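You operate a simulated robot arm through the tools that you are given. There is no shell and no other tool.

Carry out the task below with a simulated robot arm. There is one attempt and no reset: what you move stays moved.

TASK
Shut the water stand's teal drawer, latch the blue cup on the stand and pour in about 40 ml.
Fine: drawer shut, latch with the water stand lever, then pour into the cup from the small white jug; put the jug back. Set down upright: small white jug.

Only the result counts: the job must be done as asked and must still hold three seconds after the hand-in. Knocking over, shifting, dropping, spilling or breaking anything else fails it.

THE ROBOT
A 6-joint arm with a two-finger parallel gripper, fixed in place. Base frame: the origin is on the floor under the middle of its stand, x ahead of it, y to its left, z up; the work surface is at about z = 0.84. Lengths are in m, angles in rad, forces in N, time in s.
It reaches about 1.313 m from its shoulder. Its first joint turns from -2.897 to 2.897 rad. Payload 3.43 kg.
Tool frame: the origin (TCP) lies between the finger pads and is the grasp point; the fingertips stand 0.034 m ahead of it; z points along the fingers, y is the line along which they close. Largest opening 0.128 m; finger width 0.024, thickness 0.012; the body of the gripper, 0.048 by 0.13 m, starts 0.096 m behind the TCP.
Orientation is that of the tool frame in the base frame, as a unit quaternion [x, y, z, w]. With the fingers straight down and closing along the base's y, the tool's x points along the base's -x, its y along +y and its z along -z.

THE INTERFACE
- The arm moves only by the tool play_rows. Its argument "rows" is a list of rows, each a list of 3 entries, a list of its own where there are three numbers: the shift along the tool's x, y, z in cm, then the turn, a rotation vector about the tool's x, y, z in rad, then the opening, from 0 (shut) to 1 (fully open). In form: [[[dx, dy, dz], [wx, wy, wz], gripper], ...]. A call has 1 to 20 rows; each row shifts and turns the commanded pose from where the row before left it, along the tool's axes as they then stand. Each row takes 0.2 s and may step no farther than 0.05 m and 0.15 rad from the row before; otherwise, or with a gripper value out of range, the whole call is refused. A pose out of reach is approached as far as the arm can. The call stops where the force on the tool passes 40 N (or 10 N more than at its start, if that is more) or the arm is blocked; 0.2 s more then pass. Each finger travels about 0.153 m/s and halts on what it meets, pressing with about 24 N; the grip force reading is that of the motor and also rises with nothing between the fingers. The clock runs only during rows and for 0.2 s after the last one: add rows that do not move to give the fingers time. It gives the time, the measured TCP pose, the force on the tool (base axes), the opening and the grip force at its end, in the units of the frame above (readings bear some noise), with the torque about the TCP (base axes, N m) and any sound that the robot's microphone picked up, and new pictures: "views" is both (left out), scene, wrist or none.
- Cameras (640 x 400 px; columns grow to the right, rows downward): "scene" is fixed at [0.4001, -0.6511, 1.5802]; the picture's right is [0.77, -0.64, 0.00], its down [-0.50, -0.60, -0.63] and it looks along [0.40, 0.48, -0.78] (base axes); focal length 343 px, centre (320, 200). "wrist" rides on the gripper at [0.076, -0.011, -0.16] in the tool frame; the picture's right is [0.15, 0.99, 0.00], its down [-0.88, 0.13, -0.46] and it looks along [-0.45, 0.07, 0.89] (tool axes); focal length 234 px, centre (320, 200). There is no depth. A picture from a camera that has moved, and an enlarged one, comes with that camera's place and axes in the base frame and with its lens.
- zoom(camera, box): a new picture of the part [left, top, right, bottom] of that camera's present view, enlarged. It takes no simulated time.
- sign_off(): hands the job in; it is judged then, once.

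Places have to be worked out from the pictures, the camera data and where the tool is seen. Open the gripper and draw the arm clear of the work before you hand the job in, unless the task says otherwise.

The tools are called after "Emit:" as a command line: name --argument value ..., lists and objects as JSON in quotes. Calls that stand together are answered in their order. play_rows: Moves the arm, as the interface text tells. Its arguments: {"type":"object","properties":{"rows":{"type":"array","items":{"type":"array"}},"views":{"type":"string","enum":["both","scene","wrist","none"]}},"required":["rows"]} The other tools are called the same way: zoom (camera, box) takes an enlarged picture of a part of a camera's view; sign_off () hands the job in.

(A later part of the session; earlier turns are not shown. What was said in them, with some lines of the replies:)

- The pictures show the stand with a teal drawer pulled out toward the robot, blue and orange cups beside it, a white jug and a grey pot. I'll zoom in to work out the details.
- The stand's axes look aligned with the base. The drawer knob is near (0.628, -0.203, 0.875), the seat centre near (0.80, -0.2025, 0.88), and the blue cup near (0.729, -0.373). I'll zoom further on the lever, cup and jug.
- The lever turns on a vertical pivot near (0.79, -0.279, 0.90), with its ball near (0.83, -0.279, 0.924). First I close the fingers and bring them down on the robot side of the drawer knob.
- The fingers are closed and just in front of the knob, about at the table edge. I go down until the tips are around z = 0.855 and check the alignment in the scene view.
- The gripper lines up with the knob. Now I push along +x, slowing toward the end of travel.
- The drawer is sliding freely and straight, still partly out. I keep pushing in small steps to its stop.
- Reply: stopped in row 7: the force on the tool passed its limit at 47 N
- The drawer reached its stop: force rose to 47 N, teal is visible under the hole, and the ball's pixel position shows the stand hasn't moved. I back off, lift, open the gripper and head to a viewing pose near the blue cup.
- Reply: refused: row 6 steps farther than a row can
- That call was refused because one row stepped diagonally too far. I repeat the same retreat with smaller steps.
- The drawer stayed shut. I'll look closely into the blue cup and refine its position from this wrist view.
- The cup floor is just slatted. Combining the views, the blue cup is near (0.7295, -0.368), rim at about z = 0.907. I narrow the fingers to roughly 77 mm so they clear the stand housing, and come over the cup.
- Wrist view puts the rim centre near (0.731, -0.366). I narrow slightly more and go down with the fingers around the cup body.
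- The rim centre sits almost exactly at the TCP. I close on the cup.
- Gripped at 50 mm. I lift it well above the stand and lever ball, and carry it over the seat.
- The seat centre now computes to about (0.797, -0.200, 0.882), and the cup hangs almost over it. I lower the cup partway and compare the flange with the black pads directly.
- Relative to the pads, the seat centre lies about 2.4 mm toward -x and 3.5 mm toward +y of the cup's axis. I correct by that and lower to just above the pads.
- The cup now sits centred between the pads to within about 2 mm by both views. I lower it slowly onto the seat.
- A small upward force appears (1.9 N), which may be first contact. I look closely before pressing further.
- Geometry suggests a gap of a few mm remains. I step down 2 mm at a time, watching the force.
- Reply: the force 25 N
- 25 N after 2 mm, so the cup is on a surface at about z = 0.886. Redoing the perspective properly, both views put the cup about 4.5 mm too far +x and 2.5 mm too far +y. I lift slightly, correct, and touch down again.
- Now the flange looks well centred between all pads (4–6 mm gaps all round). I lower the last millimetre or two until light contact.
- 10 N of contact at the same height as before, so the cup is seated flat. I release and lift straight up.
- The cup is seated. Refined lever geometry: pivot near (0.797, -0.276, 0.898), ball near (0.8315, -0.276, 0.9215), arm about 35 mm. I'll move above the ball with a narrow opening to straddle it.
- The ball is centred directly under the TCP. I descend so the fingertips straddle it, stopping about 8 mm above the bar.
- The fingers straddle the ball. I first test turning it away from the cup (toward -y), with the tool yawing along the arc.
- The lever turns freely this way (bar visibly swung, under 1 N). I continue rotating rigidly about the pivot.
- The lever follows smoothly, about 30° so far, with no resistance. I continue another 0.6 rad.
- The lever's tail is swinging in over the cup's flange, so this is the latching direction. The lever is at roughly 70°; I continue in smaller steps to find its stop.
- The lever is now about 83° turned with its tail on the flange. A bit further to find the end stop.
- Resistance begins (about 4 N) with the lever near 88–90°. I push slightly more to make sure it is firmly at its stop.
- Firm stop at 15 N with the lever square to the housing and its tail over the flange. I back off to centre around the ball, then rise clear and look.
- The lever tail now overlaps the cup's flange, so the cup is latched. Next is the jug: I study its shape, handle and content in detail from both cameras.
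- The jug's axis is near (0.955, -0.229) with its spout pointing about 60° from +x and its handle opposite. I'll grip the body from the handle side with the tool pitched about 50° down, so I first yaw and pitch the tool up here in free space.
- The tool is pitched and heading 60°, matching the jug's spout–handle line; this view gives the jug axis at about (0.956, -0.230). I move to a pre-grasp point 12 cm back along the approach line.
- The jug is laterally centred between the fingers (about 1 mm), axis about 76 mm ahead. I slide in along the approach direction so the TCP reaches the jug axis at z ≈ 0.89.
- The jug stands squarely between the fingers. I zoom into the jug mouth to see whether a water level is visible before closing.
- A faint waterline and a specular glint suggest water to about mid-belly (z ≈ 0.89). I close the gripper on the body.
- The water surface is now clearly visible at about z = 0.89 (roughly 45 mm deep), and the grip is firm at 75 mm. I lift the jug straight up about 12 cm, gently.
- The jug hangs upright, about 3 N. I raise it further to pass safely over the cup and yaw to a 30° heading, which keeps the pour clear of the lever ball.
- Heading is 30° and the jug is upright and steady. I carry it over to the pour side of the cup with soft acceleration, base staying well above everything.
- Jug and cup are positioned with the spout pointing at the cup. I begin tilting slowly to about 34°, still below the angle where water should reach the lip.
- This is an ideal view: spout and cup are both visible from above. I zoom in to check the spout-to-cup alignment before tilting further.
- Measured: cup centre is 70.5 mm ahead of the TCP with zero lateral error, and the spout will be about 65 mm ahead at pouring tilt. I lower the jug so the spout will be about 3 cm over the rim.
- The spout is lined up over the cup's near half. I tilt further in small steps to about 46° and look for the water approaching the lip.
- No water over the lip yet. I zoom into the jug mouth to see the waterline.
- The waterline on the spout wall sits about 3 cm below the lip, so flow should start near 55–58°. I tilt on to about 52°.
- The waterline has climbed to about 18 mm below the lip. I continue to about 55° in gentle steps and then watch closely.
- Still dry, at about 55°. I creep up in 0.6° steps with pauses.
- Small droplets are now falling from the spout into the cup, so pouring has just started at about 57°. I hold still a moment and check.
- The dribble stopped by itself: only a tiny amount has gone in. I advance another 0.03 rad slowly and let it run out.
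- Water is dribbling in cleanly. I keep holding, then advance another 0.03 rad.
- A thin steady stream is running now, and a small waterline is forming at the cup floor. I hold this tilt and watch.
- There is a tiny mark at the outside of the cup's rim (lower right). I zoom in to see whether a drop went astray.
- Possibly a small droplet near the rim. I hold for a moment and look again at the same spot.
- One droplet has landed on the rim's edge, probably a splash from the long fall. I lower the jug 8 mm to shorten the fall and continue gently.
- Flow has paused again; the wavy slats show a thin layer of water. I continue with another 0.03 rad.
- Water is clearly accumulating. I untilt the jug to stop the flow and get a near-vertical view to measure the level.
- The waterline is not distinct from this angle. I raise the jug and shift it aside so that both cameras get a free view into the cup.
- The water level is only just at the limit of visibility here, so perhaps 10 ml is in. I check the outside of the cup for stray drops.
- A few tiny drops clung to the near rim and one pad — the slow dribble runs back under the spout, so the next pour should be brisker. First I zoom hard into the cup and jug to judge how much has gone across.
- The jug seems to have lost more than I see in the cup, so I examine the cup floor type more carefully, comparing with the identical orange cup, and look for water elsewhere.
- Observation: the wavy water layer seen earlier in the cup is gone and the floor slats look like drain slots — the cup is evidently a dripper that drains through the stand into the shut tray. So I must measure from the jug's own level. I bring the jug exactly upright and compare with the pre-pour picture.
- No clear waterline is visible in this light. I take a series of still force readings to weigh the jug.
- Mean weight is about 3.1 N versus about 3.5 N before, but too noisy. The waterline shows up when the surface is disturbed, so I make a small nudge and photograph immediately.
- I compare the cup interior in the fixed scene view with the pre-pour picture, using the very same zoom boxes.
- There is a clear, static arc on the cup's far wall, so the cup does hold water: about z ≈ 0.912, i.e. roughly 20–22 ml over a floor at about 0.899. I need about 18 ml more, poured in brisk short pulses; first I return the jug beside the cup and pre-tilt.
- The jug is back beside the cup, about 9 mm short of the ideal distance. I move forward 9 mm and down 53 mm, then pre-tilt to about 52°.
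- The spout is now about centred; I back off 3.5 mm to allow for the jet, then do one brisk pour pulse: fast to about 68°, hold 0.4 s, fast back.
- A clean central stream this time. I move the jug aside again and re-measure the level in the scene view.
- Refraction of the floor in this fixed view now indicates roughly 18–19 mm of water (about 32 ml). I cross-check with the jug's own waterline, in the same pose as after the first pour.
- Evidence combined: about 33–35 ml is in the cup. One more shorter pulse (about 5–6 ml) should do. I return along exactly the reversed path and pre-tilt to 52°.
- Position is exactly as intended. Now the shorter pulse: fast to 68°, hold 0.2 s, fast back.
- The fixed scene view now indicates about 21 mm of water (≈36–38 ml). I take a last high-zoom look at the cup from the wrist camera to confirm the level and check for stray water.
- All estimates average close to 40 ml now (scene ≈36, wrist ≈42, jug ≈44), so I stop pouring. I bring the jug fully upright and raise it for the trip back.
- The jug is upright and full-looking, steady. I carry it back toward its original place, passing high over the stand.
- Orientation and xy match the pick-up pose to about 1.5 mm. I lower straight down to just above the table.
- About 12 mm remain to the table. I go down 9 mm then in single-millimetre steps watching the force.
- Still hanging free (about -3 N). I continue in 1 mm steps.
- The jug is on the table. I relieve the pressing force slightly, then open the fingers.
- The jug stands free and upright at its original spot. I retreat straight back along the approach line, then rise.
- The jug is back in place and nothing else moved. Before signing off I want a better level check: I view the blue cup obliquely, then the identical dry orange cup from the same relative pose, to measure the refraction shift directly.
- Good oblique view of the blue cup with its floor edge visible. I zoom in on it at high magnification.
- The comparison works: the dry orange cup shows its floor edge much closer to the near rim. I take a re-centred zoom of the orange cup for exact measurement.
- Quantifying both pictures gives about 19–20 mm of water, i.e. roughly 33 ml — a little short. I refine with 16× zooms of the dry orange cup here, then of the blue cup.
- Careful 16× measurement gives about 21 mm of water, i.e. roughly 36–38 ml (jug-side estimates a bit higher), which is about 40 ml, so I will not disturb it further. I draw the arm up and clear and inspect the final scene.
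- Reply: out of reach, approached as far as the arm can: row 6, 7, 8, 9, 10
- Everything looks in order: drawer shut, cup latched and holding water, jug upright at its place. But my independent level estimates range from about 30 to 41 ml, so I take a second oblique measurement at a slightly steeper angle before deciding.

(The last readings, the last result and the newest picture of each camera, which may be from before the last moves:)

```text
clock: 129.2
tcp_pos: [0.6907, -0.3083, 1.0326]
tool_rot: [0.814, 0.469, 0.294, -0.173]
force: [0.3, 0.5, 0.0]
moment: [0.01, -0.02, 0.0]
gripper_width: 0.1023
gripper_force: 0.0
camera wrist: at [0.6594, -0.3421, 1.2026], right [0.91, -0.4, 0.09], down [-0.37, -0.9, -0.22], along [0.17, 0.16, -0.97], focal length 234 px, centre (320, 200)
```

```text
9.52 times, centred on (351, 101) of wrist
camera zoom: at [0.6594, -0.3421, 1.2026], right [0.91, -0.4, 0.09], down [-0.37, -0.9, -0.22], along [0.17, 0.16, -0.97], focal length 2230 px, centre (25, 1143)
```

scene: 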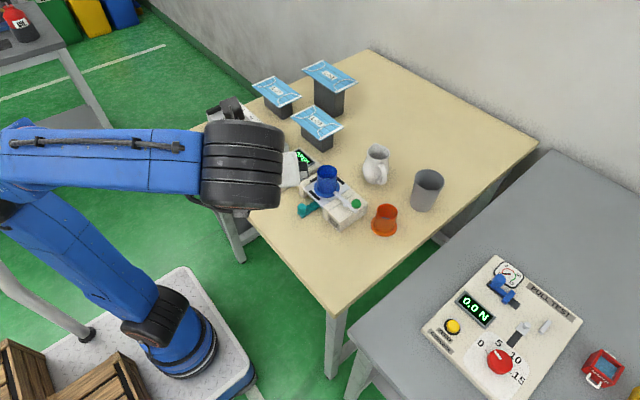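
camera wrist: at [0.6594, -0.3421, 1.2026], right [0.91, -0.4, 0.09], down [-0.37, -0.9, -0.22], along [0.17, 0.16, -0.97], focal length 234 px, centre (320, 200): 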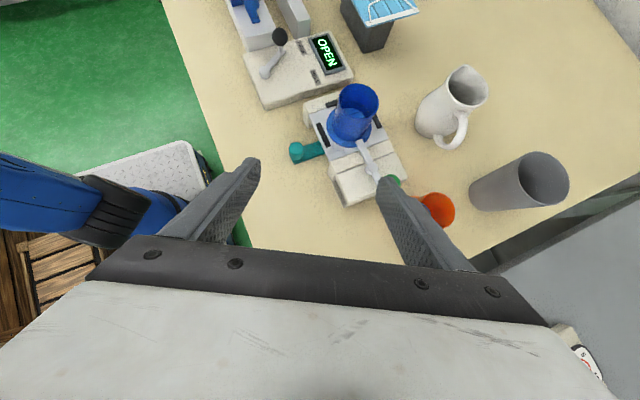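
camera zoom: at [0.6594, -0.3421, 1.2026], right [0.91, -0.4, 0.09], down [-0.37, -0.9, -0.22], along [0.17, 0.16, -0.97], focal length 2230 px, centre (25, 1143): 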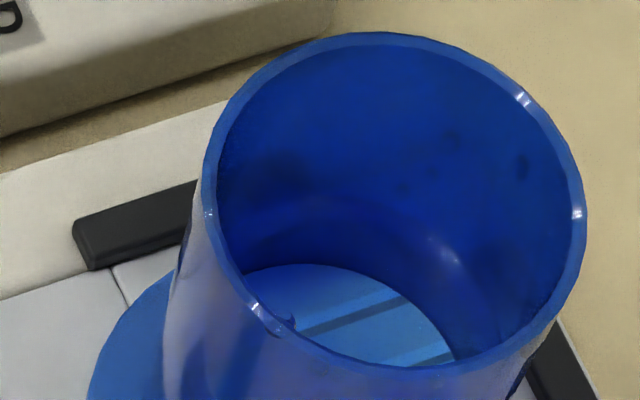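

Emit:
zoom --camera "wrist" --box '[343, 80, 383, 105]'

Emit:
zoom --camera "wrist" --box '[338, 97, 378, 122]'

Emit:
play_rows --rows '[[[-2.93, 3.08, -0.96], [0, 0, 0], 0.8], [[-2.93, 3.08, -0.96], [0, 0, 0], 0.8], [[-2.93, 3.08, -0.96], [0, 0, 0], 0.8], [[-2.93, 3.08, -0.96], [0, 0, 0], 0.8], [[0, 0, 0], [0, 0, 0], 0.8], [[0, 0, 0], [0, 0, 0], 0.8]]' --views "none"

Emit:
zoom --camera "wrist" --box '[325, 80, 377, 122]'

Emit:
zoom --camera "wrist" --box '[338, 97, 378, 122]'

Emit:
zoom --camera "wrist" --box '[343, 80, 383, 105]'

```text
16.00 times, centred on (363, 92) of wrist
camera zoom: at [0.6594, -0.3421, 1.2026], right [0.91, -0.4, 0.09], down [-0.37, -0.9, -0.22], along [0.17, 0.16, -0.97], focal length 3747 px, centre (-368, 1920)
```

zoom: 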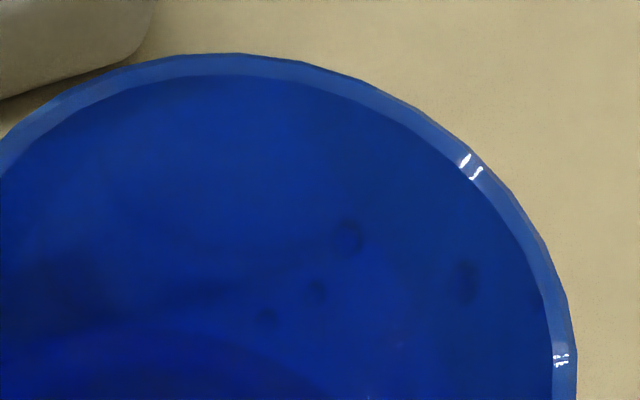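

```text
16.00 times, centred on (358, 110) of wrist
camera zoom: at [0.6594, -0.3421, 1.2026], right [0.91, -0.4, 0.09], down [-0.37, -0.9, -0.22], along [0.17, 0.16, -0.97], focal length 3747 px, centre (-288, 1648)
```

zoom: 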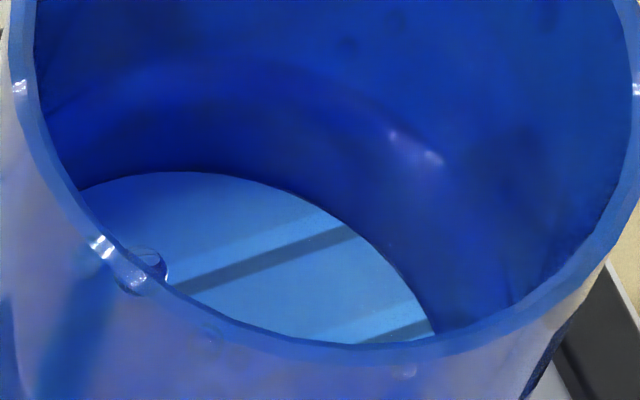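

```text
clock: 130.6
tcp_pos: [0.7409, -0.4679, 0.9882]
tool_rot: [0.814, 0.469, 0.294, -0.173]
force: [0.3, 0.0, -0.3]
moment: [0.0, 0.0, -0.02]
gripper_width: 0.1023
gripper_force: 0.1
```

```text
9.52 times, centred on (351, 101) of wrist
camera zoom: at [0.709, -0.5012, 1.1592], right [0.91, -0.4, 0.09], down [-0.37, -0.9, -0.22], along [0.17, 0.16, -0.97], focal length 2230 px, centre (25, 1143)
```

zoom: 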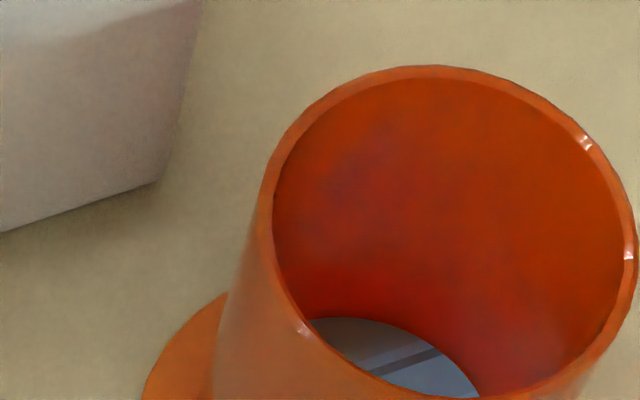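

```text
16.00 times, centred on (358, 110) of wrist
camera zoom: at [0.709, -0.5012, 1.1592], right [0.91, -0.4, 0.09], down [-0.37, -0.9, -0.22], along [0.17, 0.16, -0.97], focal length 3747 px, centre (-288, 1648)
```

zoom: 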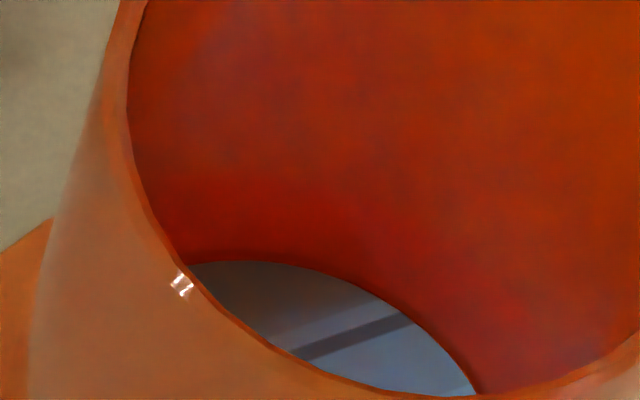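

```text
16.00 times, centred on (363, 92) of wrist
camera zoom: at [0.709, -0.5012, 1.1592], right [0.91, -0.4, 0.09], down [-0.37, -0.9, -0.22], along [0.17, 0.16, -0.97], focal length 3747 px, centre (-368, 1920)
```

zoom: 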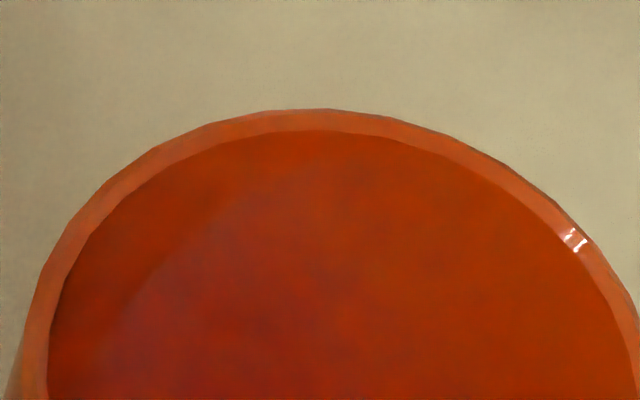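

The second pair agrees with the first: 21 mm of water, about 36 ml with an uncertainty of a few ml — about 40 ml as asked. I raise the arm clear with the gripper open and do the final check.

Emit:
play_rows --rows '[[[1.93, -0.01, -2.3], [0, 0, 0], 0.8], [[1.93, -0.01, -2.3], [0, 0, 0], 0.8], [[1.93, -0.01, -2.3], [0, 0, 0], 0.8], [[1.93, -0.01, -2.3], [0, 0, 0], 0.8], [[1.93, -0.01, -2.3], [0, 0, 0], 1], [[0, 0, 0], [0, 0, 0], 1], [[0, 0, 0], [0, 0, 0], 1]]' --views "both"

Emit:
zoom --camera "wrist" --box '[250, 0, 480, 200]'

Emit:
zoom --camera "scene" --box '[280, 130, 460, 250]'

```text
clock: 132.2
tcp_pos: [0.7476, -0.4514, 1.1116]
tool_rot: [0.815, 0.468, 0.295, -0.169]
force: [-0.5, 0.5, 0.4]
moment: [0.0, -0.01, 0.03]
gripper_width: 0.128
gripper_force: 0.1
out of reach, approached as far as the arm can: row 4, 5
camera wrist: at [0.7136, -0.4854, 1.2827], right [0.91, -0.4, 0.1], down [-0.38, -0.9, -0.21], along [0.17, 0.16, -0.97], focal length 234 px, centre (320, 200)
```

scene: 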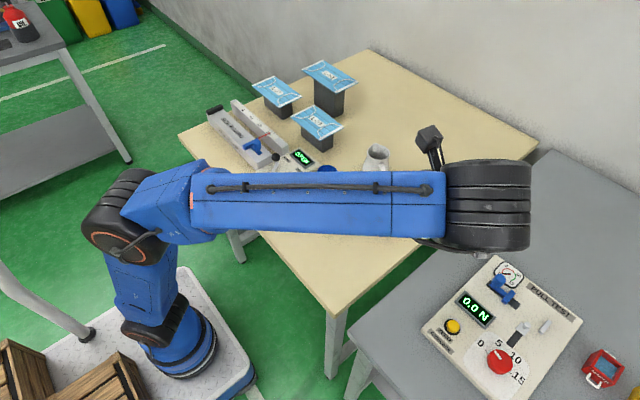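
wrist: 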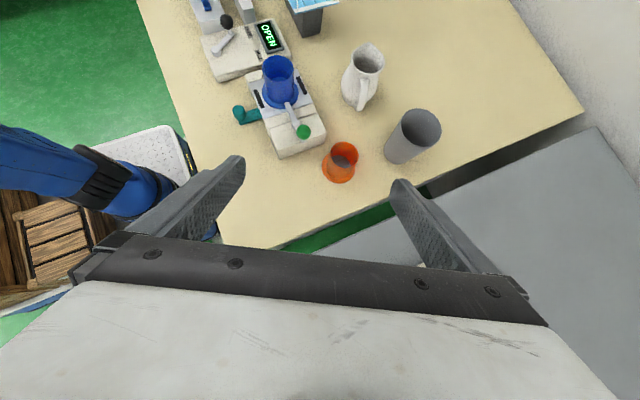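

```text
2.00 times, centred on (365, 100) of wrist
camera zoom: at [0.7136, -0.4854, 1.2827], right [0.91, -0.4, 0.1], down [-0.38, -0.9, -0.21], along [0.17, 0.16, -0.97], focal length 468 px, centre (230, 400)
```

zoom: 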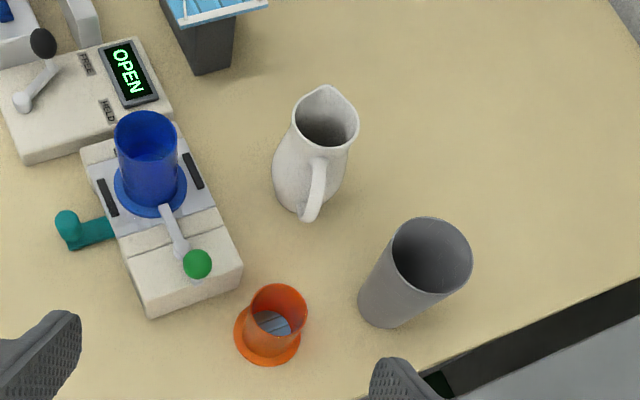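

```text
3.33 times, centred on (370, 190) of scene
camera zoom: at [0.4001, -0.6511, 1.5802], right [0.77, -0.64, 0.0], down [-0.5, -0.6, -0.63], along [0.4, 0.48, -0.78], focal length 1144 px, centre (153, 233)
```

zoom: 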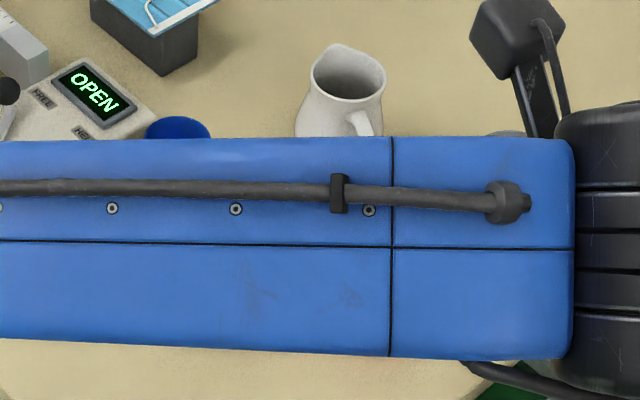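

Final state, as the pictures show it:
- The drawer is shut.
- The blue cup is seated and latched, with the lever tail over its flange.
- The cup holds about 36–40 ml.
- The white jug stands upright at its original place.
- The other objects look unmoved; a few tiny drops landed on the cup's rim and one pad.
- The gripper is open and the arm is clear.

I hand the job in.

Emit:
sign_off

```text
The job is handed in.
```

I shut the teal drawer, latched the blue cup on the stand with the lever, poured water in from the small white jug, and put the jug back upright. The job is handed in; I have no verdict on it yet.

- **Amount poured:** I estimate about 36 ml, give or take a few ml. I measured it from the camera views, comparing the blue cup with the dry orange cup. Rougher checks ranged from about 25 to 44 ml, so the true figure is uncertain.
- **Spillage:** the first, slow pour let a few tiny drops land on the cup's rim and on one black pad of the stand. I saw no new drops outside the cup from the two later, quicker pours.
- **Latch:** the lever was turned until it hit a firm stop, about 90° round, with its tail over the cup's flange. There was no sound or other signal to confirm it.
- **Jug position:** it went back within about 2 mm of where it stood.
- **Everything else:** the other objects look unmoved. The gripper is open and the arm is clear.
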